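You operate a simulated robot arm through the tools that you are given. There is no shell and no other tool.

You are at the controls of a simulated two-armed robot. One attempt, no reset.

Task
Drop the three white beads from the holders into the basket and warm the basin into the green.
Fine: leave the stained bead; steam off at the end.

It is judged by the outcome, as a careful person would: the job done as asked, and still so three seconds after it is handed in. It fails if anything else is knocked over, pushed out of place, dropped, spilled or broken.

Robot
Two 7-joint arms with fingered hands on one trunk that stands fixed in place. Base frame: the origin is at the foot of the trunk, x ahead of it, y to its left, z up; the work surface is at about z = 84. Lengths are in cm, angles in rad, forces in N, time in s.
The left shoulder is at [3.9, 9.2, 110.9], the right one opposite. With the tool pointing down near the work surface each hand reaches from about 30 to 56 cm from the base axis, measured 20 degrees to its own side. Payload 2.1 kg a hand.
The TCP of each hand is the grasp point between the finger pads, 2 cm short of the fingertips. In the tool frame z runs along the fingers and y along their closing line. The gripper opens to 6.8 cm. The gripper's body begins 2.3 cm behind the TCP. The gripper is a hand of 5 fingers: y runs from the thumb to the fingers, the wrist lies at [-1, -7.9, -13.1] in the tool frame.
Orientation is that of the tool frame in the base frame, as a unit quaternion [w, x, y, z]. With the fingers straight down and the wrist toward the robot, the tool's x, y and z point along [0, 1, 0], [1, 0, 0] and [0, 0, -1] of the base frame.

Tools
- The arms move only by the tool servo_tool. It takes "left_rows", "right_rows" or both (then of equal length, played together; a hand with none holds still); each is a list of rows, each a list of 2 entries, a list of its own where there are three numbers: the shift along the base's x, y, z in cm, then the turn, a rotation vector about the base's x, y, z in rad. In form: [[[dx, dy, dz], [wx, wy, wz]], ...]. A call has 1 to 20 rows; each row shifts and turns the commanded pose from where the row before left it. Rows are played at 5 a second. More than 5 cm and 0.15 rad between two rows, and nothing of the call is played. Where a pose cannot be reached the arm comes as near as it can. A force on the tool above 50 N (or 10 N above the force at the start of the call, whichever is more), or a blocked arm, ends the call early, and 0.2 s more pass. In this call time passes only in rows, and 0.2 s behind the last. It gives the time, the measured TCP pose, the force on the tool (base axes), the opening and the grip force at its end, in the units of the frame above (readings bear some noise), with the torque about the TCP (base axes, N m) and any sound that the robot's microphone picked up, and new pictures: "show" is both (left out), scene, wrist or none (wrist: the cameras of the hands that moved).
- Cameras (640 x 400 px; columns grow to the right, rows downward): "scene" is now at [12.64, 1.6, 128.17]; the picture's right is [0.17, -0.99, 0.00], its down [-0.37, -0.06, -0.93] and it looks along [0.92, 0.15, -0.37] (base axes); focal length 214 px, centre (320, 200). "left" rides on the left gripper at [-5.4, -5.8, -7.2] in its tool frame; the picture's right is [-0.57, -0.39, 0.73], its down [0.73, -0.64, 0.23] and it looks along [0.38, 0.66, 0.65] (tool axes); focal length 226 px, centre (320, 200). "right" rides on the right gripper at [5.4, -5.8, -7.2] in its tool frame; the picture's right is [-0.57, 0.39, -0.73], its down [-0.73, -0.64, 0.23] and it looks along [-0.38, 0.66, 0.65] (tool axes); focal length 226 px, centre (320, 200). There is no depth. A picture from a camera that has moved, and an enlarged one, comes with that camera's place and axes in the base frame and with its lens.
- lift_body(by): slides the trunk up (or, below 0, down) by that many cm; the arms and the scene camera ride with it, the base frame stays. It gives what a move gives, with no picture.
- finger_targets(index, middle, ring, little, thumb_bend, thumb_turn, hand): sets how far each is bent, from 0 (flat) to 1 (curled in); at 0.3 the hand is open as for a grip, at 0.7 the pads meet at the TCP. One left out holds its place. A second passes; each finger stops where it meets its share of the squeeze, and holds until it gets a number again. It is the only way to open and close the hand. It gives what a move gives, with no picture; readings hold the bend of each and the force on index, middle, ring, little, thumb and palm. thumb_turn goes from beside the hand (0) to across from the fingers (1), as for a grip.
- aim_head(pan, tilt): turns the head with the scene camera to pan (to the left, within 1.501 rad either way) and tilt (down, from -0.506 to 1.204), counted from straight ahead of the robot. It gives what a move gives, and a new picture of the scene camera.
- enlarge(camera, box): a new picture of the part [left, top, right, bottom] of that camera's present view, enlarged. The clock stands still meanwhile.
- close_job(): hands the job in; it is judged then, once.

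Nothing tells you positions but the pictures and the camera data. Unless the task says otherwise, let go and move clear before handing in.

The tools are called after ">>>" by a JSON object that holds its "op" and its "data". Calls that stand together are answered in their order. servo_tool: Moves the arms, as the interface text tells. Its arguments: {"type":"object","properties":{"left_rows":{"type":"array","items":{"type":"array"}},"right_rows":{"type":"array","items":{"type":"array"}},"show":{"type":"string","enum":["both","scene","wrist","none"]}},"required":[]} The other tools are called the same way: lift_body (by) slides the trunk up or down; finger_targets (index, middle, ring, little, thumb_bend, thumb_turn, hand) moves the fingers one by one; aim_head (pan, tilt) turns the head that bears the scene camera; enlarge (camera, box) takes an enlarged picture of a part of a camera's view; close_job () hands the job in.

At the start:

```text
t: 0.0
left_tool_pos: [31.96, 26.41, 124.5]
left_tool_rot: [0.0, 0.707, 0.708, 0.0]
left_contact_force: [0.7, -0.5, -0.1]
left_wrist_torque: [0.03, 0.02, 0.02]
left_grip_width: 6.79
left_grip_force: 0.1
left_shape: jaw
left_bend: [0.3, 0.3, 0.3, 0.3, 0.3, 0.98]
left_finger forces: [0.1, 0.1, 0.0, 0.1, 0.0, 0.0]
right_tool_pos: [41.08, -4.37, 120.5]
right_tool_rot: [-0.001, 0.708, 0.707, 0.0]
right_contact_force: [-0.4, 0.2, 0.7]
right_wrist_torque: [0.01, 0.0, 0.0]
right_grip_width: 6.75
right_grip_force: 0.1
right_shape: jaw
right_bend: [0.3, 0.3, 0.3, 0.3, 0.3, 0.98]
right_finger forces: [0.0, 0.0, 0.0, 0.0, 0.0, 0.1]
trunk travel left (down, up): [-35.0, 55.4]
head pan, tilt: [0.166, 0.38]
```

scene: 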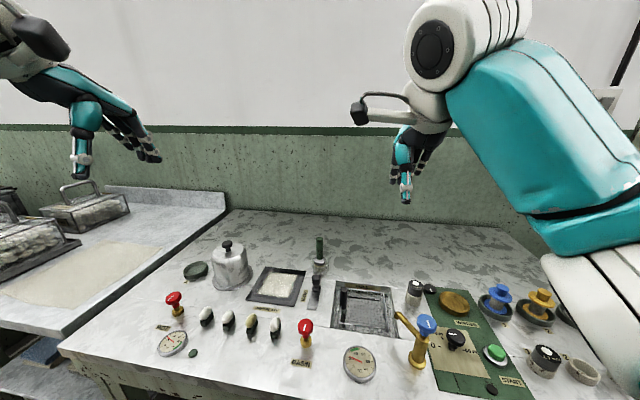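
right: 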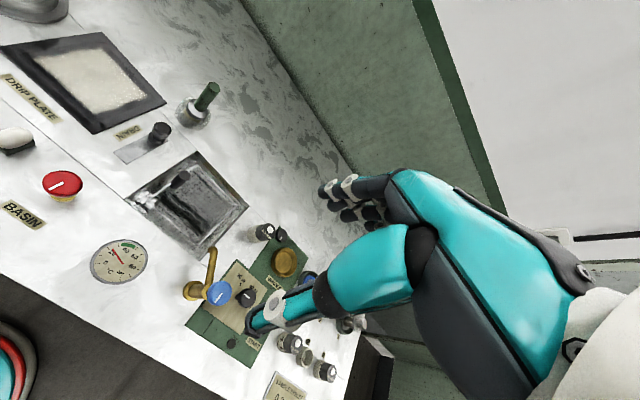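
left: 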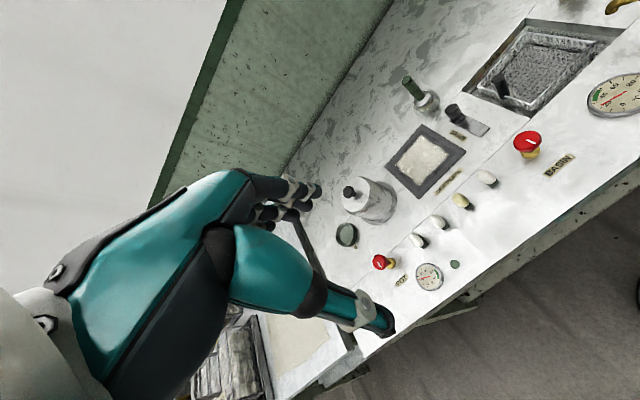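

I see a panel with a pot, a drip plate, a basin holding a basket, two red valves, two gauges and four small beads in holders, one of which looks stained. I'll look closer before moving anything.

>>> {"op": "enlarge", "data": {"camera": "scene", "box": [140, 260, 340, 385]}}

>>> {"op": "enlarge", "data": {"camera": "scene", "box": [300, 260, 460, 385]}}

>>> {"op": "enlarge", "data": {"camera": "scene", "box": [400, 270, 600, 395]}}

>>> {"op": "enlarge", "data": {"camera": "right", "box": [0, 100, 250, 300]}}

>>> {"op": "enlarge", "data": {"camera": "left", "box": [320, 60, 640, 300]}}

```text
3.20 times, centred on (240, 322) of scene
camera zoom: at [12.64, 1.6, 128.17], right [0.17, -0.99, 0.0], down [-0.37, -0.06, -0.93], along [0.92, 0.15, -0.37], focal length 686 px, centre (576, -192)
```

zoom: 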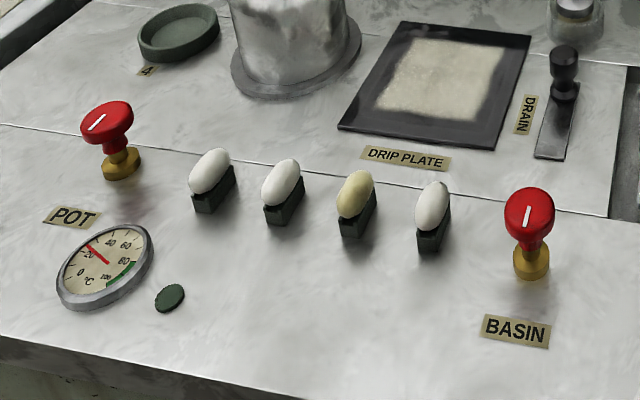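

```text
3.20 times, centred on (380, 322) of scene
camera zoom: at [12.64, 1.6, 128.17], right [0.17, -0.99, 0.0], down [-0.37, -0.06, -0.93], along [0.92, 0.15, -0.37], focal length 686 px, centre (128, -192)
```

zoom: 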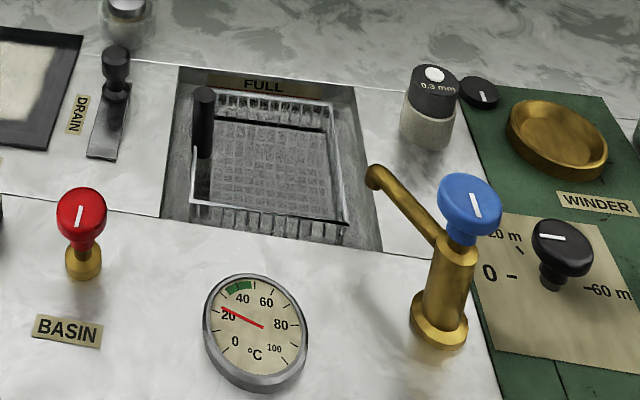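

```text
3.20 times, centred on (500, 332) of scene
camera zoom: at [12.64, 1.6, 128.17], right [0.17, -0.99, 0.0], down [-0.37, -0.06, -0.93], along [0.92, 0.15, -0.37], focal length 686 px, centre (-256, -224)
```

zoom: 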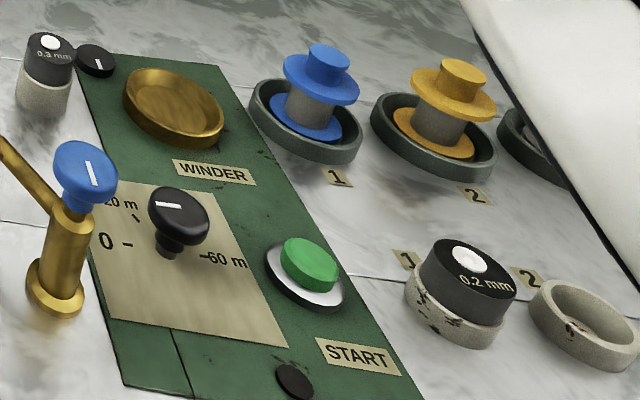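

```text
2.00 times, centred on (125, 200) of right
camera zoom: at [35.48, 0.87, 127.64], right [0.39, -0.57, 0.73], down [-0.64, -0.73, -0.23], along [0.66, -0.38, -0.65], focal length 452 px, centre (710, 200)
```

zoom: 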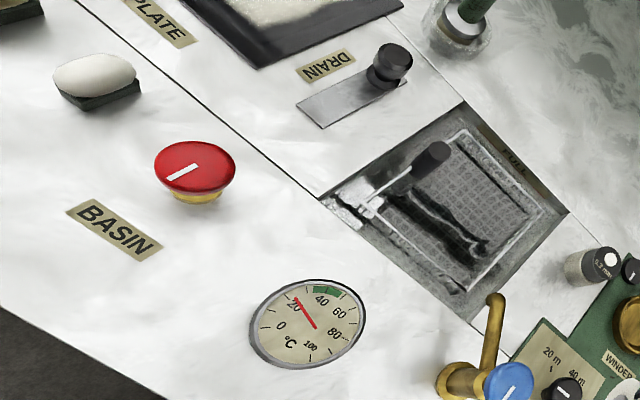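

```text
1.67 times, centred on (480, 180) of left
camera zoom: at [26.03, 21.09, 131.77], right [-0.39, -0.57, -0.73], down [-0.64, 0.73, -0.23], along [0.66, 0.38, -0.65], focal length 377 px, centre (53, 233)
```

zoom: 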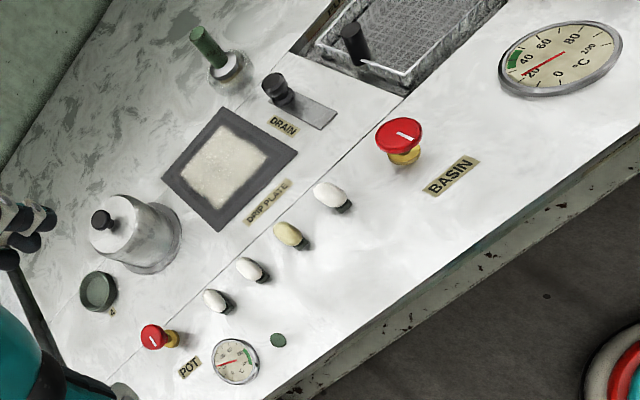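

The beads lie at roughly x 43, y 32.5/27/21.7/16, and the third (y 21.7) is the stained one. The basin is near (54, -2.5). I'll zoom in on the basin water, the beads and the knobs before I move.

>>> {"op": "enlarge", "data": {"camera": "scene", "box": [325, 272, 405, 342]}}

>>> {"op": "enlarge", "data": {"camera": "scene", "box": [192, 300, 292, 345]}}

>>> {"op": "enlarge", "data": {"camera": "scene", "box": [290, 310, 330, 375]}}

>>> {"op": "enlarge", "data": {"camera": "right", "box": [120, 140, 260, 260]}}

>>> {"op": "enlarge", "data": {"camera": "left", "box": [390, 150, 560, 260]}}

```text
5.71 times, centred on (365, 307) of scene
camera zoom: at [12.64, 1.6, 128.17], right [0.17, -0.99, 0.0], down [-0.37, -0.06, -0.93], along [0.92, 0.15, -0.37], focal length 1226 px, centre (63, -411)
```

zoom: 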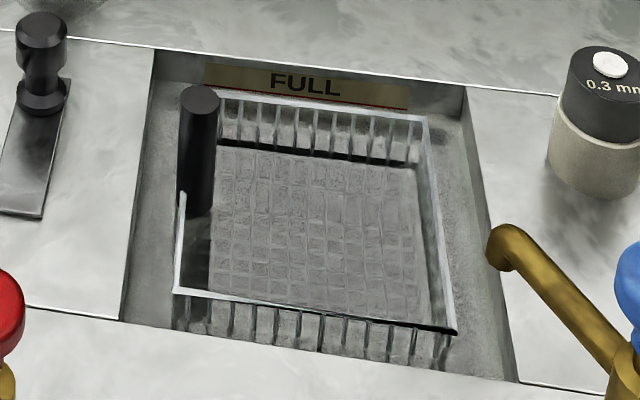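

```text
6.40 times, centred on (242, 322) of scene
camera zoom: at [12.64, 1.6, 128.17], right [0.17, -0.99, 0.0], down [-0.37, -0.06, -0.93], along [0.92, 0.15, -0.37], focal length 1373 px, centre (819, -584)
```

zoom: 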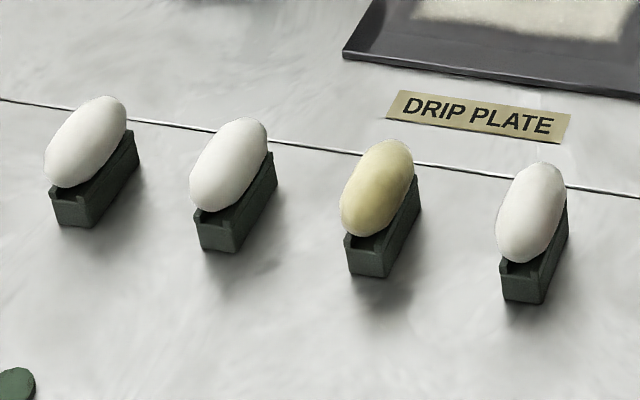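

```text
6.15 times, centred on (310, 342) of scene
camera zoom: at [12.64, 1.6, 128.17], right [0.17, -0.99, 0.0], down [-0.37, -0.06, -0.93], along [0.92, 0.15, -0.37], focal length 1320 px, centre (382, -677)
```

zoom: 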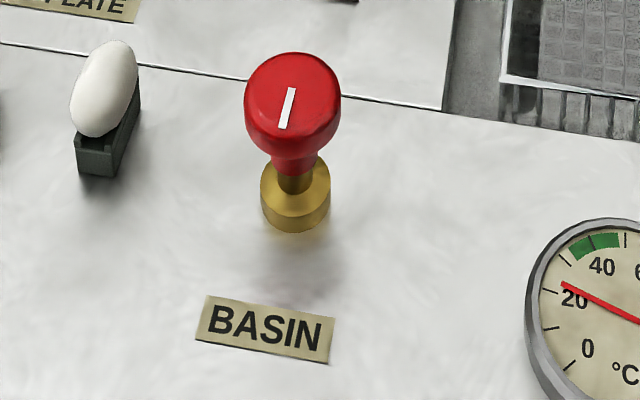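

```text
3.33 times, centred on (190, 200) of right
camera zoom: at [35.48, 0.87, 127.64], right [0.39, -0.57, 0.73], down [-0.64, -0.73, -0.23], along [0.66, -0.38, -0.65], focal length 754 px, centre (753, 200)
```

zoom: 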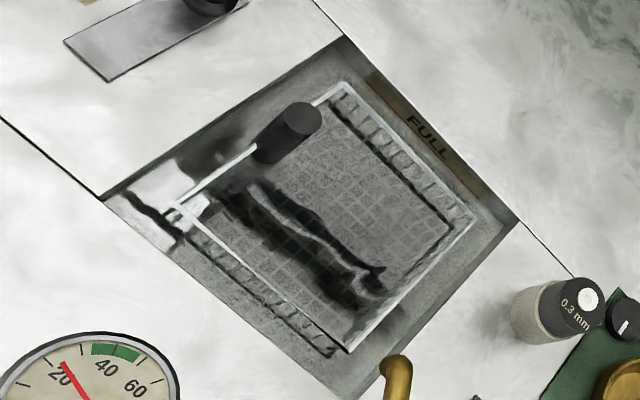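

```text
3.64 times, centred on (475, 205) of left
camera zoom: at [26.03, 21.09, 131.77], right [-0.39, -0.57, -0.73], down [-0.64, 0.73, -0.23], along [0.66, 0.38, -0.65], focal length 822 px, centre (-244, 182)
```

zoom: 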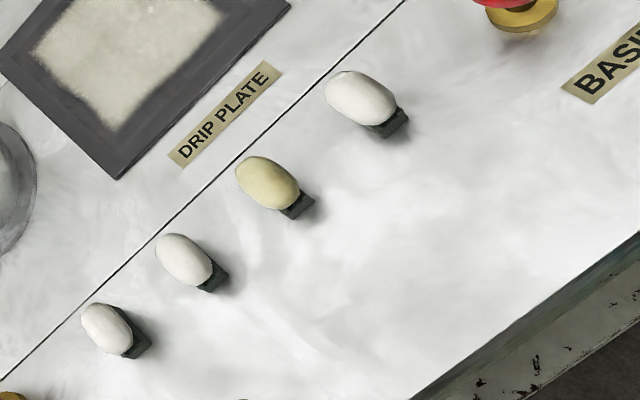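

Each bead's long axis runs along x, so I'll pinch across y. First I'll park the right arm to the right. At the same time the left hand goes high above the nearest white bead (about 43.4, 16.5) and turns +90° about z, so I can check that this pose is reachable.

>>> {"op": "servo_tool", "data": {"left_rows": [[[1.0, -0.9, -1.7], [0, 0, 0.143]], [[1.0, -0.9, -1.7], [0, 0, 0.143]], [[1.0, -0.9, -1.7], [0, 0, 0.143]], [[1.0, -0.9, -1.7], [0, 0, 0.143]], [[1.0, -0.9, -1.7], [0, 0, 0.143]], [[1.0, -0.9, -1.7], [0, 0, 0.143]], [[1.0, -0.9, -1.7], [0, 0, 0.143]], [[1.0, -0.9, -1.7], [0, 0, 0.143]], [[1.0, -0.9, -1.7], [0, 0, 0.143]], [[1.0, -0.9, -1.7], [0, 0, 0.143]], [[1.0, -0.9, -1.7], [0, 0, 0.143]]], "right_rows": [[[-0.6, -1.9, 0], [0, 0, 0]], [[-0.6, -1.9, 0], [0, 0, 0]], [[-0.6, -1.9, 0], [0, 0, 0]], [[-0.6, -1.9, 0], [0, 0, 0]], [[-0.6, -1.9, 0], [0, 0, 0]], [[-0.6, -1.9, 0], [0, 0, 0]], [[-0.6, -1.9, 0], [0, 0, 0]], [[-0.6, -1.9, 0], [0, 0, 0]], [[-0.6, -1.9, 0], [0, 0, 0]], [[-0.6, -1.9, 0], [0, 0, 0]], [[-0.6, -1.9, 0], [0, 0, 0]]], "show": "both"}}

```text
t: 2.4
left_tool_pos: [42.97, 16.39, 105.89]
left_tool_rot: [0.0, -0.003, 1.0, -0.001]
left_contact_force: [0.3, -0.2, 0.3]
left_wrist_torque: [-0.01, -0.01, 0.03]
left_grip_width: 6.77
left_grip_force: 0.1
left_shape: jaw
left_bend: [0.3, 0.3, 0.3, 0.3, 0.3, 0.98]
left_finger forces: [0.0, 0.0, 0.1, 0.0, 0.0, 0.1]
right_tool_pos: [34.42, -25.37, 120.3]
right_tool_rot: [0.0, 0.706, 0.708, -0.001]
right_contact_force: [1.1, -0.6, 0.5]
right_wrist_torque: [0.02, 0.02, 0.05]
right_grip_width: 6.77
right_grip_force: 0.1
right_shape: jaw
right_bend: [0.3, 0.3, 0.3, 0.3, 0.3, 0.98]
right_finger forces: [0.0, 0.0, 0.1, 0.1, 0.0, 0.0]
trunk travel left (down, up): [-35.0, 55.4]
head pan, tilt: [0.166, 0.38]
camera scene: at [12.64, 1.57, 128.17], right [0.17, -0.99, 0.0], down [-0.37, -0.06, -0.93], along [0.92, 0.15, -0.37], focal length 214 px, centre (320, 200)
camera right: at [28.72, -20.09, 127.62], right [0.39, -0.57, 0.73], down [-0.64, -0.73, -0.23], along [0.66, -0.38, -0.65], focal length 226 px, centre (320, 200)
camera left: at [48.27, 10.66, 113.2], right [0.57, -0.38, -0.73], down [-0.73, -0.64, -0.23], along [-0.38, 0.66, -0.65], focal length 226 px, centre (320, 200)
```

scene: 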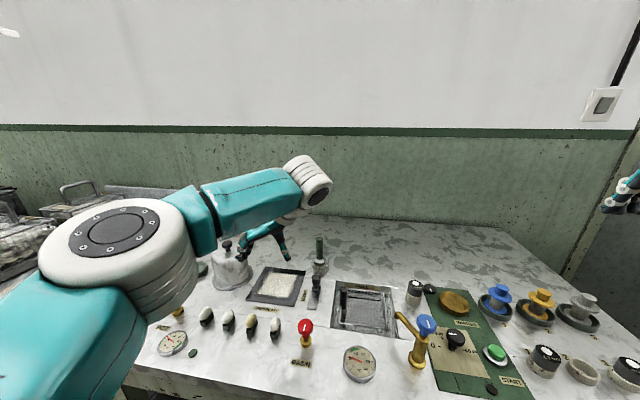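
right: 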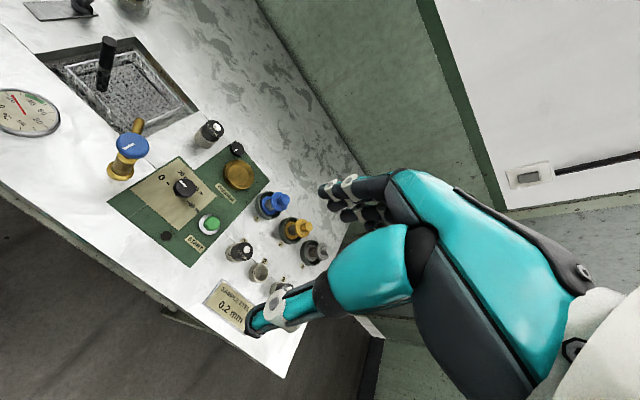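
left: 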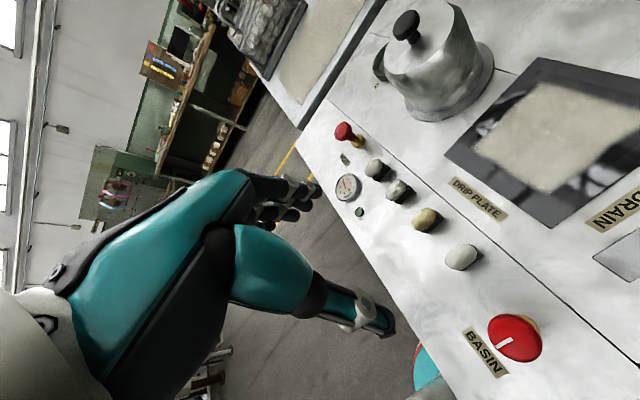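

The turned pose is reachable and the right arm is clear. I'll check the bead positions from this second viewpoint.

>>> {"op": "enlarge", "data": {"camera": "left", "box": [340, 140, 500, 290]}}

>>> {"op": "enlarge", "data": {"camera": "scene", "box": [192, 300, 292, 345]}}

```text
2.67 times, centred on (420, 215) of left
camera zoom: at [48.27, 10.66, 113.2], right [0.57, -0.38, -0.73], down [-0.73, -0.64, -0.23], along [-0.38, 0.66, -0.65], focal length 603 px, centre (53, 160)
```

zoom: 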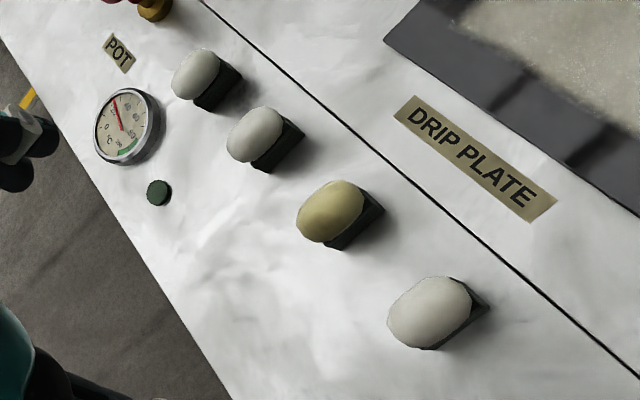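

```text
6.40 times, centred on (242, 322) of scene
camera zoom: at [12.64, 1.57, 128.17], right [0.17, -0.99, 0.0], down [-0.37, -0.06, -0.93], along [0.92, 0.15, -0.37], focal length 1373 px, centre (819, -584)
```

zoom: 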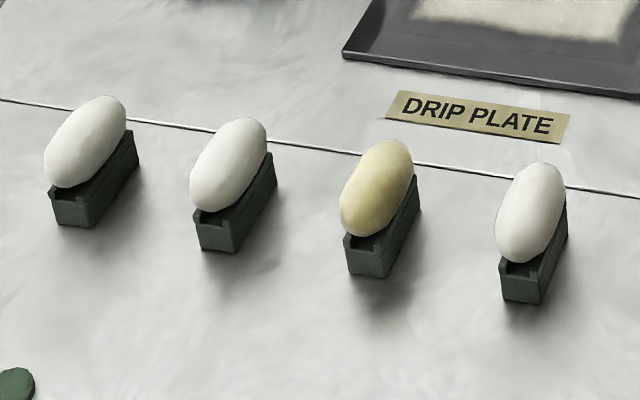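

>>> {"op": "enlarge", "data": {"camera": "scene", "box": [220, 190, 300, 270]}}

>>> {"op": "enlarge", "data": {"camera": "left", "box": [220, 150, 420, 350]}}

>>> {"op": "finger_targets", "data": {"hand": "left", "index": 0.48, "middle": 0.48, "ring": 0.48, "little": 0.48, "thumb_bend": 0.48, "thumb_turn": 1.0}}

```text
5.00 times, centred on (260, 230) of scene
camera zoom: at [12.64, 1.57, 128.17], right [0.17, -0.99, 0.0], down [-0.37, -0.06, -0.93], along [0.92, 0.15, -0.37], focal length 1072 px, centre (620, 50)
```

zoom: 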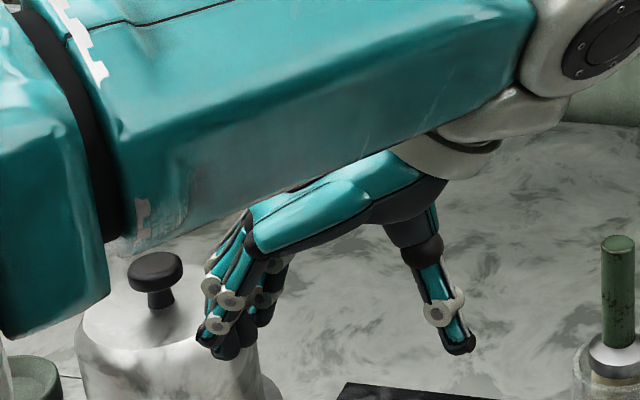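

```text
2.00 times, centred on (320, 250) of left
camera zoom: at [48.27, 10.66, 113.2], right [0.57, -0.38, -0.73], down [-0.73, -0.64, -0.23], along [-0.38, 0.66, -0.65], focal length 452 px, centre (320, 100)
```

zoom: 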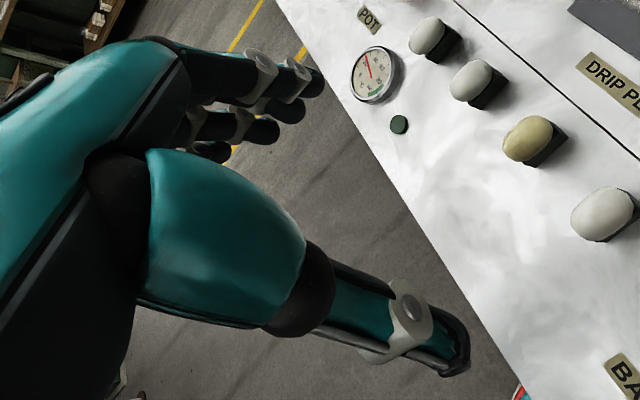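

```text
t: 3.4
left_tool_pos: [42.9, 16.35, 106.0]
left_tool_rot: [0.0, 0.0, 1.0, 0.001]
left_contact_force: [0.0, 0.1, 0.2]
left_wrist_torque: [-0.03, 0.04, -0.01]
left_grip_width: 3.27
left_grip_force: 0.0
left_shape: fingers
left_bend: [0.48, 0.48, 0.48, 0.48, 0.48, 1.0]
left_finger forces: [0.1, 0.0, 0.1, 0.1, 0.0, 0.0]
right_tool_pos: [34.44, -25.37, 120.41]
right_tool_rot: [-0.001, 0.707, 0.707, 0.0]
right_contact_force: [0.4, 0.3, 0.2]
right_wrist_torque: [-0.04, -0.01, -0.01]
right_grip_width: 6.77
right_grip_force: 0.2
right_shape: jaw
right_bend: [0.3, 0.3, 0.3, 0.3, 0.3, 0.98]
right_finger forces: [0.1, 0.0, 0.1, 0.0, 0.0, 0.1]
trunk travel left (down, up): [-35.0, 55.4]
head pan, tilt: [0.166, 0.38]
```

>>> {"op": "enlarge", "data": {"camera": "left", "box": [200, 130, 440, 350]}}

>>> {"op": "enlarge", "data": {"camera": "scene", "box": [220, 190, 320, 270]}}

```text
1.82 times, centred on (320, 240) of left
camera zoom: at [48.24, 10.65, 113.22], right [0.57, -0.39, -0.73], down [-0.73, -0.64, -0.23], along [-0.38, 0.66, -0.65], focal length 411 px, centre (320, 127)
```

zoom: 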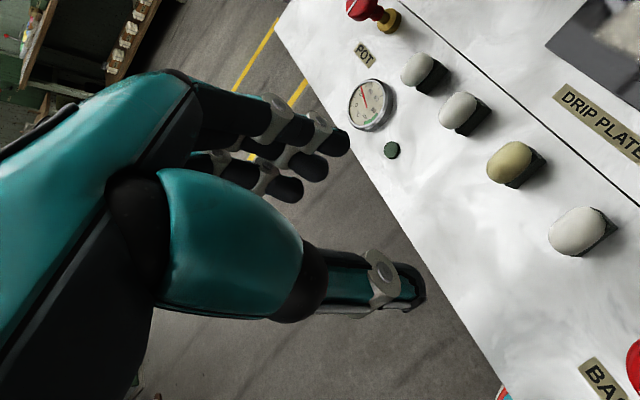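

```text
5.00 times, centred on (270, 230) of scene
camera zoom: at [12.64, 1.58, 128.17], right [0.17, -0.99, 0.0], down [-0.37, -0.06, -0.93], along [0.92, 0.15, -0.37], focal length 1072 px, centre (570, 50)
```

zoom: 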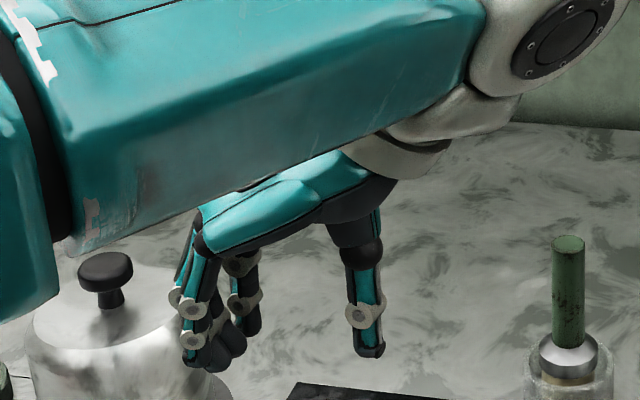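

The hand is pre-closed to about 3.3 cm, which fits between the neighbouring beads. I'll come down over the bead in stages.

>>> {"op": "servo_tool", "data": {"left_rows": [[[0.25, 0.07, -3.0], [0, 0, 0]], [[0.25, 0.08, -3.0], [0, 0, 0]], [[0, 0, -3.0], [0, 0, 0]], [[0, 0, -2.5], [0, 0, 0]]], "show": "both"}}

>>> {"op": "enlarge", "data": {"camera": "scene", "box": [200, 240, 340, 345]}}

>>> {"op": "enlarge", "data": {"camera": "left", "box": [240, 130, 440, 330]}}

```text
t: 4.4
left_tool_pos: [43.26, 16.73, 94.26]
left_tool_rot: [0.0, -0.001, 1.0, -0.001]
left_contact_force: [0.6, 0.3, 0.0]
left_wrist_torque: [0.01, -0.01, 0.0]
left_grip_width: 3.28
left_grip_force: 0.0
left_shape: fingers
left_bend: [0.48, 0.48, 0.48, 0.48, 0.48, 1.0]
left_finger forces: [0.0, 0.0, 0.1, 0.1, 0.0, 0.1]
right_tool_pos: [34.35, -25.36, 120.47]
right_tool_rot: [0.0, 0.707, 0.707, 0.0]
right_contact_force: [0.1, 0.2, -0.1]
right_wrist_torque: [0.0, -0.05, -0.03]
right_grip_width: 6.76
right_grip_force: 0.0
right_shape: jaw
right_bend: [0.3, 0.3, 0.3, 0.3, 0.3, 0.98]
right_finger forces: [0.0, 0.0, 0.1, 0.1, 0.0, 0.0]
trunk travel left (down, up): [-35.0, 55.4]
head pan, tilt: [0.166, 0.38]
camera scene: at [12.64, 1.59, 128.17], right [0.17, -0.99, 0.0], down [-0.37, -0.06, -0.93], along [0.92, 0.15, -0.37], focal length 214 px, centre (320, 200)
camera left: at [48.63, 11.05, 101.44], right [0.57, -0.39, -0.73], down [-0.73, -0.64, -0.23], along [-0.38, 0.66, -0.65], focal length 226 px, centre (320, 200)
```

scene: 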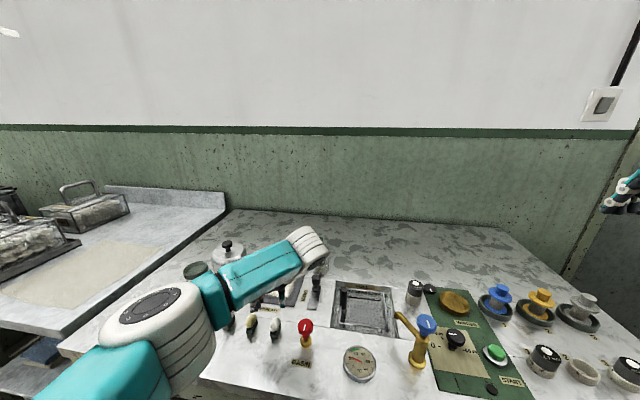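
left: 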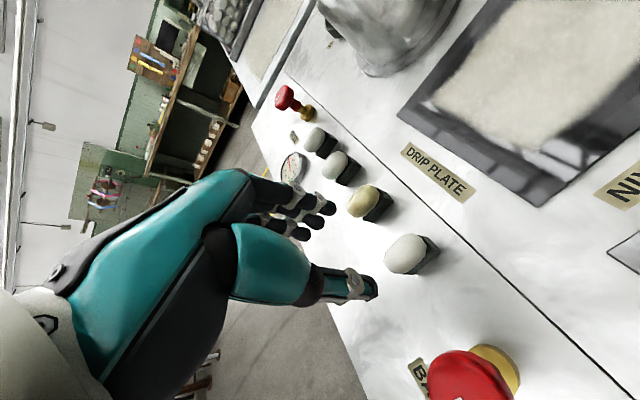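

```text
3.81 times, centred on (270, 292) of scene
camera zoom: at [12.64, 1.59, 128.17], right [0.17, -0.99, 0.0], down [-0.37, -0.06, -0.93], along [0.92, 0.15, -0.37], focal length 817 px, centre (510, -152)
```

zoom: 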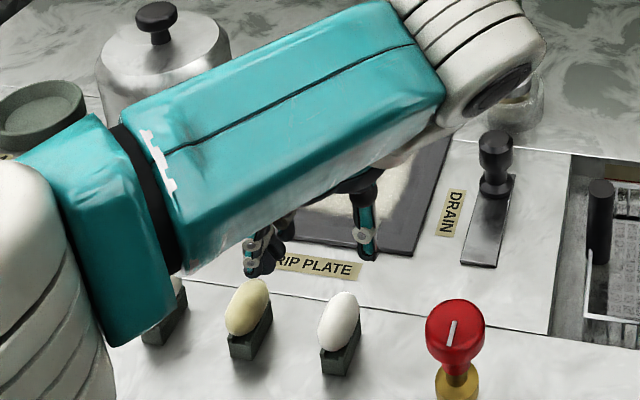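

```text
2.00 times, centred on (340, 230) of left
camera zoom: at [48.63, 11.05, 101.44], right [0.57, -0.39, -0.73], down [-0.73, -0.64, -0.23], along [-0.38, 0.66, -0.65], focal length 452 px, centre (280, 140)
```

zoom: 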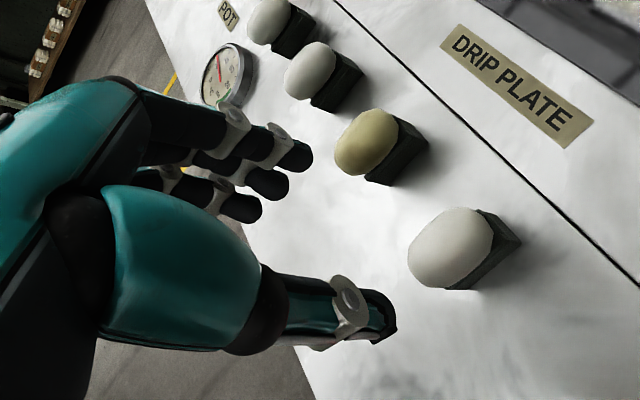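

The thumb and fingers straddle the bead with the centre about 0.2–0.3 cm too far left. I'll widen slightly, correct that, and come down the rest of the way.

>>> {"op": "finger_targets", "data": {"hand": "left", "index": 0.45, "middle": 0.45, "ring": 0.45, "little": 0.45, "thumb_bend": 0.45}}

>>> {"op": "servo_tool", "data": {"left_rows": [[[0, -0.2, -1.5], [0, 0, 0]], [[0, 0, -1.5], [0, 0, 0]], [[0, 0, -1.3], [0, 0, 0]]], "show": "both"}}

>>> {"op": "enlarge", "data": {"camera": "scene", "box": [200, 260, 320, 350]}}

>>> {"op": "enlarge", "data": {"camera": "left", "box": [260, 150, 440, 330]}}

```text
t: 5.4
left_tool_pos: [43.29, 16.64, 94.22]
left_tool_rot: [0.0, -0.002, 1.0, 0.0]
left_contact_force: [0.6, 0.2, 1.2]
left_wrist_torque: [0.02, -0.03, -0.05]
left_grip_width: 3.69
left_grip_force: 0.1
left_shape: fingers
left_bend: [0.45, 0.45, 0.45, 0.45, 0.45, 1.0]
left_finger forces: [0.0, 0.0, 0.0, 0.0, 0.1, 0.0]
right_tool_pos: [34.36, -25.38, 120.39]
right_tool_rot: [-0.001, 0.708, 0.707, 0.0]
right_contact_force: [-0.3, -0.1, 0.6]
right_wrist_torque: [-0.02, 0.02, 0.02]
right_grip_width: 6.77
right_grip_force: 0.1
right_shape: jaw
right_bend: [0.3, 0.3, 0.3, 0.3, 0.3, 0.98]
right_finger forces: [0.0, 0.0, 0.0, 0.0, 0.0, 0.0]
trunk travel left (down, up): [-35.0, 55.4]
head pan, tilt: [0.166, 0.38]
```

```text
t: 6.2
left_tool_pos: [43.5, 16.41, 89.97]
left_tool_rot: [-0.001, -0.001, 1.0, 0.0]
left_contact_force: [-0.7, 0.8, 0.3]
left_wrist_torque: [0.0, -0.02, 0.01]
left_grip_width: 3.69
left_grip_force: 0.0
left_shape: fingers
left_bend: [0.45, 0.45, 0.45, 0.45, 0.45, 1.0]
left_finger forces: [0.1, 0.0, 0.0, 0.0, 0.0, 0.1]
right_tool_pos: [34.54, -25.48, 120.44]
right_tool_rot: [-0.001, 0.708, 0.707, -0.001]
right_contact_force: [-0.5, 0.1, 0.1]
right_wrist_torque: [0.03, 0.02, -0.03]
right_grip_width: 6.77
right_grip_force: 0.0
right_shape: jaw
right_bend: [0.3, 0.3, 0.3, 0.3, 0.3, 0.98]
right_finger forces: [0.0, 0.0, 0.0, 0.0, 0.1, 0.0]
trunk travel left (down, up): [-35.0, 55.4]
head pan, tilt: [0.166, 0.38]
camera scene: at [12.64, 1.58, 128.17], right [0.17, -0.99, 0.0], down [-0.37, -0.06, -0.93], along [0.92, 0.15, -0.37], focal length 214 px, centre (320, 200)
camera left: at [48.83, 10.75, 97.19], right [0.57, -0.39, -0.73], down [-0.73, -0.64, -0.23], along [-0.38, 0.66, -0.65], focal length 226 px, centre (320, 200)
```

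scene: 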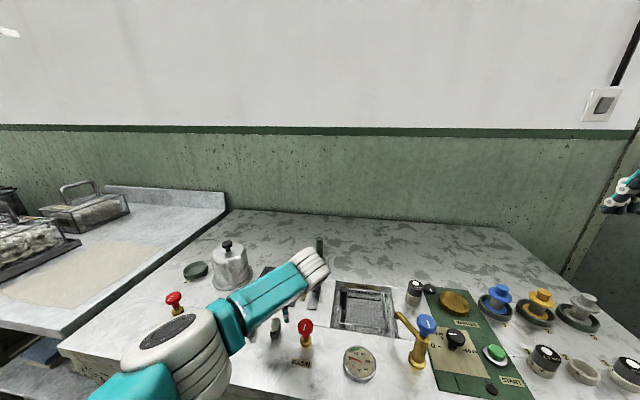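
left: 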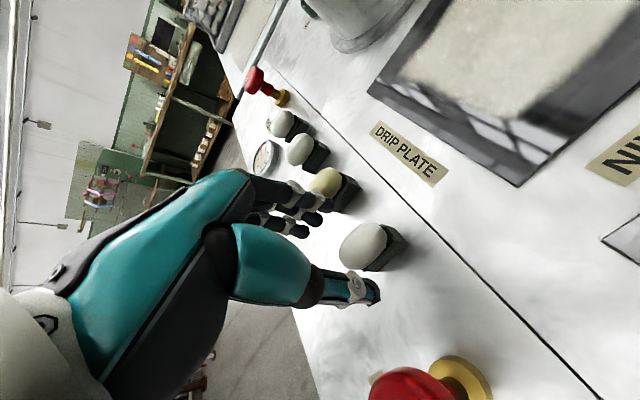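

```text
4.44 times, centred on (260, 305) of scene
camera zoom: at [12.64, 1.58, 128.17], right [0.17, -0.99, 0.0], down [-0.37, -0.06, -0.93], along [0.92, 0.15, -0.37], focal length 953 px, centre (587, -267)
```

zoom: 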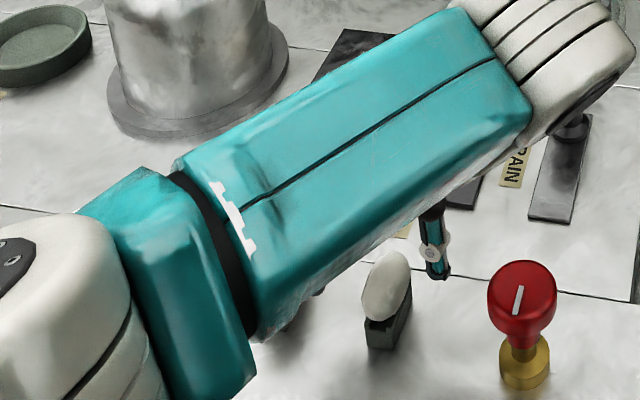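

```text
2.22 times, centred on (350, 240) of left
camera zoom: at [48.83, 10.75, 97.19], right [0.57, -0.39, -0.73], down [-0.73, -0.64, -0.23], along [-0.38, 0.66, -0.65], focal length 502 px, centre (253, 111)
```

zoom: 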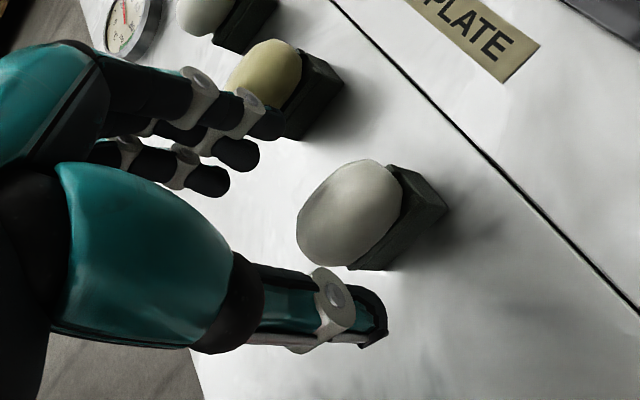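

The bead sits where I computed it, between thumb and fingers. I'll come down the last 3 cm and close gently with thumb, index and middle.

>>> {"op": "servo_tool", "data": {"left_rows": [[[0, 0, -1.0], [0, 0, 0]], [[0, 0, -1.0], [0, 0, 0]], [[0, 0, -0.9], [0, 0, 0]]], "show": "both"}}

>>> {"op": "enlarge", "data": {"camera": "left", "box": [260, 150, 440, 330]}}

>>> {"op": "enlarge", "data": {"camera": "scene", "box": [140, 270, 320, 390]}}

```text
t: 7.0
left_tool_pos: [43.43, 16.48, 87.06]
left_tool_rot: [0.0, -0.001, 1.0, 0.0]
left_contact_force: [0.4, -1.5, 0.1]
left_wrist_torque: [-0.02, 0.01, -0.01]
left_grip_width: 3.73
left_grip_force: 0.0
left_shape: fingers
left_bend: [0.45, 0.45, 0.45, 0.45, 0.45, 1.0]
left_finger forces: [0.1, 0.0, 0.1, 0.0, 0.1, 0.0]
right_tool_pos: [34.45, -25.42, 120.39]
right_tool_rot: [0.0, 0.707, 0.707, -0.001]
right_contact_force: [-0.2, 0.0, 0.5]
right_wrist_torque: [0.01, 0.02, -0.02]
right_grip_width: 6.76
right_grip_force: 0.0
right_shape: jaw
right_bend: [0.3, 0.3, 0.3, 0.3, 0.3, 0.98]
right_finger forces: [0.1, 0.1, 0.0, 0.0, 0.0, 0.0]
trunk travel left (down, up): [-35.0, 55.4]
head pan, tilt: [0.166, 0.38]
camera scene: at [12.64, 1.59, 128.17], right [0.17, -0.99, 0.0], down [-0.37, -0.06, -0.93], along [0.92, 0.15, -0.37], focal length 214 px, centre (320, 200)
camera left: at [48.68, 10.8, 94.33], right [0.57, -0.39, -0.73], down [-0.73, -0.64, -0.23], along [-0.38, 0.66, -0.65], focal length 226 px, centre (320, 200)
```

scene: 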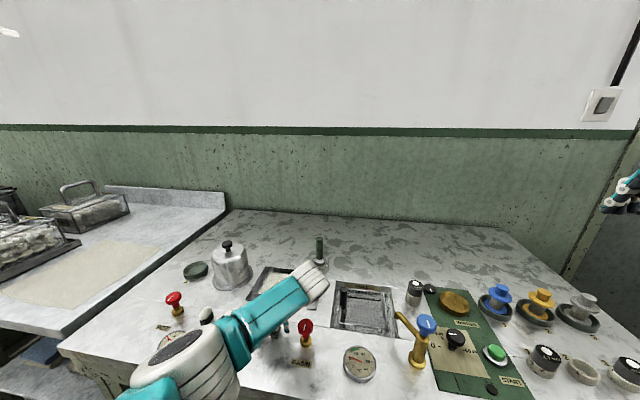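
left: 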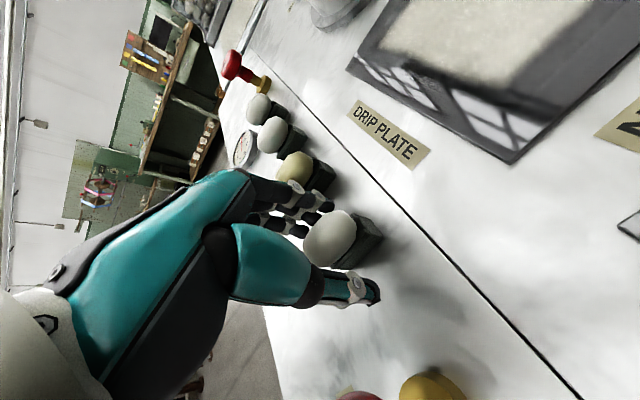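

```text
2.22 times, centred on (350, 240) of left
camera zoom: at [48.68, 10.8, 94.33], right [0.57, -0.39, -0.73], down [-0.73, -0.64, -0.23], along [-0.38, 0.66, -0.65], focal length 502 px, centre (253, 111)
```

zoom: 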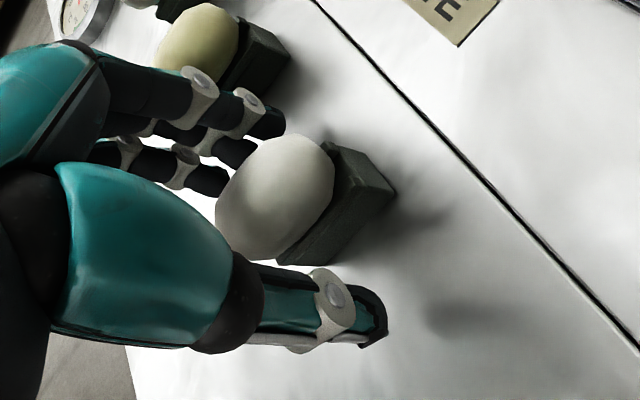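

```text
3.33 times, centred on (230, 330) of scene
camera zoom: at [12.64, 1.59, 128.17], right [0.17, -0.99, 0.0], down [-0.37, -0.06, -0.93], along [0.92, 0.15, -0.37], focal length 715 px, centre (620, -233)
```

zoom: 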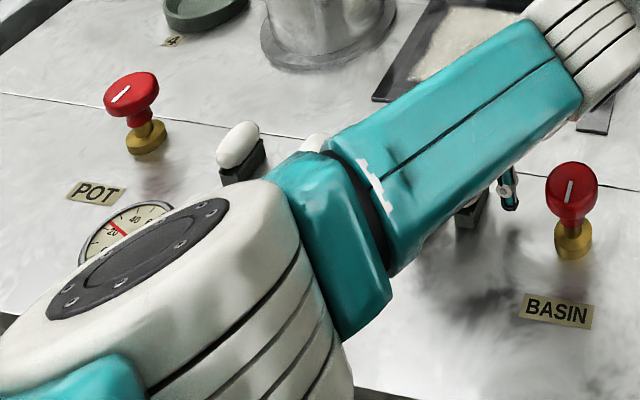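

The bead is centred between thumb and fingers and no contact shows. Closing now.

>>> {"op": "finger_targets", "data": {"hand": "left", "index": 0.62, "middle": 0.62, "thumb_bend": 0.62}}

>>> {"op": "enlarge", "data": {"camera": "left", "box": [260, 150, 440, 330]}}

```text
t: 8.0
left_tool_pos: [43.31, 16.37, 87.16]
left_tool_rot: [0.0, -0.001, 1.0, 0.0]
left_contact_force: [-1.1, 0.4, -0.4]
left_wrist_torque: [0.01, -0.02, -0.02]
left_grip_width: 0.95
left_grip_force: 0.1
left_shape: fingers
left_bend: [0.61, 0.62, 0.45, 0.45, 0.61, 1.0]
left_finger forces: [0.2, 0.1, 0.0, 0.1, 0.1, 0.0]
right_tool_pos: [34.35, -25.4, 120.4]
right_tool_rot: [-0.001, 0.707, 0.707, 0.0]
right_contact_force: [0.8, -0.5, -0.7]
right_wrist_torque: [0.03, -0.03, 0.03]
right_grip_width: 6.77
right_grip_force: 0.0
right_shape: jaw
right_bend: [0.3, 0.3, 0.3, 0.3, 0.3, 0.98]
right_finger forces: [0.0, 0.0, 0.1, 0.0, 0.0, 0.0]
trunk travel left (down, up): [-35.0, 55.4]
head pan, tilt: [0.166, 0.38]
```

```text
2.22 times, centred on (350, 240) of left
camera zoom: at [48.68, 10.8, 94.33], right [0.57, -0.39, -0.73], down [-0.73, -0.64, -0.23], along [-0.38, 0.66, -0.65], focal length 502 px, centre (253, 111)
```

zoom: 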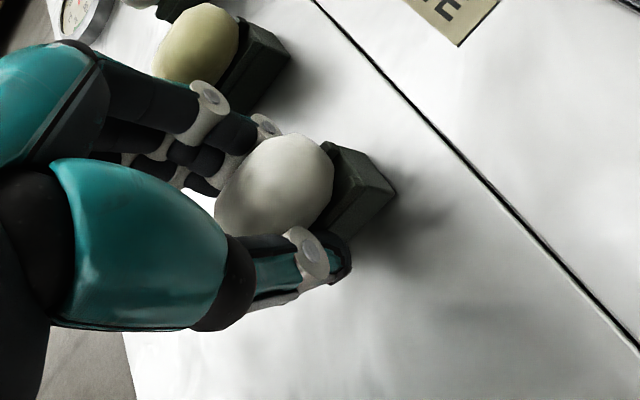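

>>> {"op": "finger_targets", "data": {"hand": "left", "index": 0.7, "middle": 0.7, "thumb_bend": 0.7}}

>>> {"op": "enlarge", "data": {"camera": "left", "box": [260, 150, 440, 330]}}

```text
t: 9.0
left_tool_pos: [43.31, 16.45, 87.17]
left_tool_rot: [0.0, 0.0, 1.0, -0.001]
left_contact_force: [-0.3, 2.0, -0.2]
left_wrist_torque: [0.04, -0.02, 0.02]
left_grip_width: 0.68
left_grip_force: 3.9
left_shape: fingers
left_bend: [0.64, 0.65, 0.45, 0.45, 0.63, 1.0]
left_finger forces: [2.9, 2.7, 0.0, 0.0, 2.7, 0.1]
right_tool_pos: [34.38, -25.49, 120.39]
right_tool_rot: [-0.001, 0.707, 0.707, 0.0]
right_contact_force: [-0.3, 0.1, 0.4]
right_wrist_torque: [-0.03, 0.02, 0.02]
right_grip_width: 6.75
right_grip_force: 0.0
right_shape: jaw
right_bend: [0.3, 0.3, 0.3, 0.3, 0.3, 0.98]
right_finger forces: [0.0, 0.0, 0.0, 0.1, 0.0, 0.0]
trunk travel left (down, up): [-35.0, 55.4]
head pan, tilt: [0.166, 0.38]
```

```text
2.22 times, centred on (350, 240) of left
camera zoom: at [48.68, 10.84, 94.33], right [0.57, -0.39, -0.73], down [-0.73, -0.64, -0.23], along [-0.38, 0.66, -0.65], focal length 502 px, centre (253, 111)
```

zoom: 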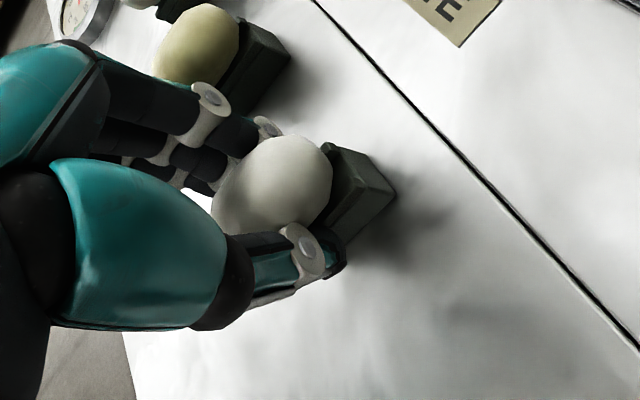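

The fingers stopped at about 2.8 N each. I'll lift a little and check that only the bead comes up.

>>> {"op": "servo_tool", "data": {"left_rows": [[[0, 0, 0.5], [0, 0, 0]], [[0, 0, 0.5], [0, 0, 0]], [[0, 0, 0.5], [0, 0, 0]]], "show": "wrist"}}

>>> {"op": "enlarge", "data": {"camera": "left", "box": [260, 150, 440, 330]}}

```text
t: 9.8
left_tool_pos: [43.32, 16.42, 88.65]
left_tool_rot: [0.0, -0.001, 1.0, 0.0]
left_contact_force: [-0.1, 0.5, -0.1]
left_wrist_torque: [0.03, -0.02, 0.02]
left_grip_width: 0.48
left_grip_force: 3.1
left_shape: fingers
left_bend: [0.65, 0.68, 0.45, 0.45, 0.65, 1.0]
left_finger forces: [2.3, 0.8, 0.0, 0.0, 3.1, 0.0]
right_tool_pos: [34.37, -25.4, 120.44]
right_tool_rot: [0.0, 0.707, 0.707, -0.001]
right_contact_force: [-0.5, 0.3, 0.6]
right_wrist_torque: [0.01, 0.0, 0.0]
right_grip_width: 6.8
right_grip_force: 0.0
right_shape: jaw
right_bend: [0.3, 0.3, 0.3, 0.3, 0.3, 0.98]
right_finger forces: [0.1, 0.0, 0.0, 0.0, 0.1, 0.1]
trunk travel left (down, up): [-35.0, 55.4]
head pan, tilt: [0.166, 0.38]
camera left: at [48.73, 10.78, 95.78], right [0.57, -0.39, -0.73], down [-0.73, -0.64, -0.23], along [-0.38, 0.66, -0.65], focal length 226 px, centre (320, 200)
```

left: 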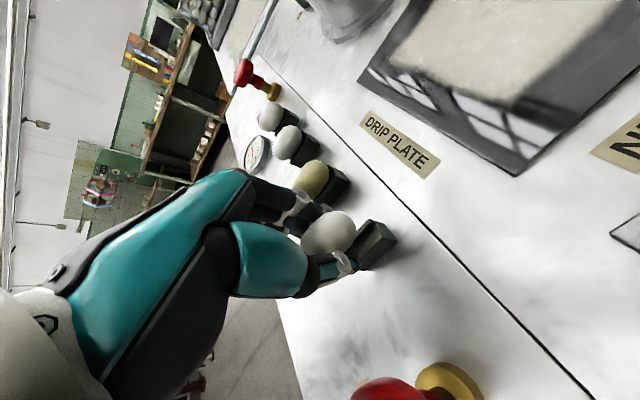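

```text
2.22 times, centred on (350, 240) of left
camera zoom: at [48.73, 10.78, 95.78], right [0.57, -0.39, -0.73], down [-0.73, -0.64, -0.23], along [-0.38, 0.66, -0.65], focal length 502 px, centre (253, 111)
```

zoom: 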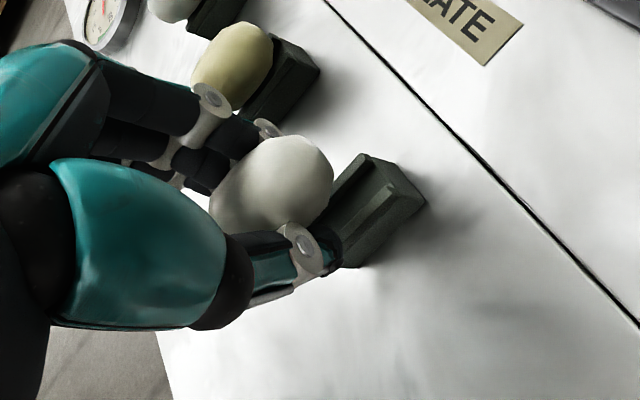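

Only the bead came up and the holder stayed put. I'll lift it to a safe height and check the grip.

>>> {"op": "servo_tool", "data": {"left_rows": [[[0, 0, 1.2], [0, 0, 0]], [[0, 0, 1.5], [0, 0, 0]], [[0, 0, 1.5], [0, 0, 0]], [[0, 0, 1.5], [0, 0, 0]], [[0, 0, 1.5], [0, 0, 0]], [[0, 0, 1.5], [0, 0, 0]], [[0, 0, 1.2], [0, 0, 0]]], "show": "both"}}

>>> {"op": "enlarge", "data": {"camera": "left", "box": [260, 150, 440, 330]}}

```text
t: 11.4
left_tool_pos: [43.44, 16.29, 98.46]
left_tool_rot: [0.0, -0.001, 1.0, 0.0]
left_contact_force: [0.5, 0.1, -0.4]
left_wrist_torque: [-0.01, 0.0, -0.03]
left_grip_width: 0.45
left_grip_force: 2.4
left_shape: fingers
left_bend: [0.65, 0.68, 0.45, 0.45, 0.65, 1.0]
left_finger forces: [2.3, 0.7, 0.0, 0.1, 3.0, 0.0]
right_tool_pos: [34.46, -25.42, 120.45]
right_tool_rot: [-0.001, 0.707, 0.708, -0.001]
right_contact_force: [0.5, -0.2, -0.5]
right_wrist_torque: [0.01, 0.03, -0.02]
right_grip_width: 6.76
right_grip_force: 0.1
right_shape: jaw
right_bend: [0.3, 0.3, 0.3, 0.3, 0.3, 0.98]
right_finger forces: [0.0, 0.0, 0.0, 0.0, 0.0, 0.0]
trunk travel left (down, up): [-35.0, 55.4]
head pan, tilt: [0.166, 0.38]
camera scene: at [12.64, 1.59, 128.17], right [0.17, -0.99, 0.0], down [-0.37, -0.06, -0.93], along [0.92, 0.15, -0.37], focal length 214 px, centre (320, 200)
camera left: at [48.76, 10.67, 105.73], right [0.57, -0.39, -0.73], down [-0.73, -0.64, -0.23], along [-0.38, 0.66, -0.65], focal length 226 px, centre (320, 200)
```

scene: 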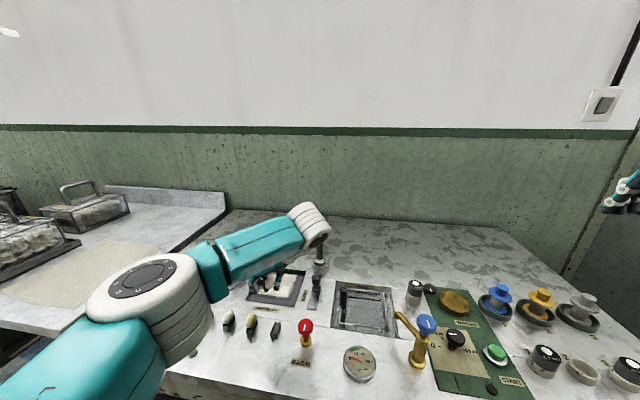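
left: 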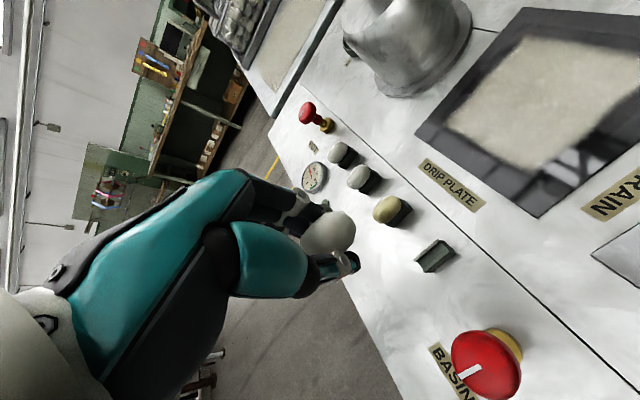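

```text
2.22 times, centred on (350, 240) of left
camera zoom: at [48.76, 10.67, 105.73], right [0.57, -0.39, -0.73], down [-0.73, -0.64, -0.23], along [-0.38, 0.66, -0.65], focal length 502 px, centre (253, 111)
```

zoom: 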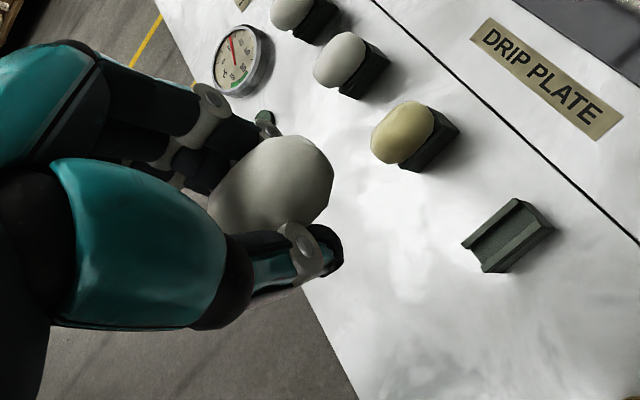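

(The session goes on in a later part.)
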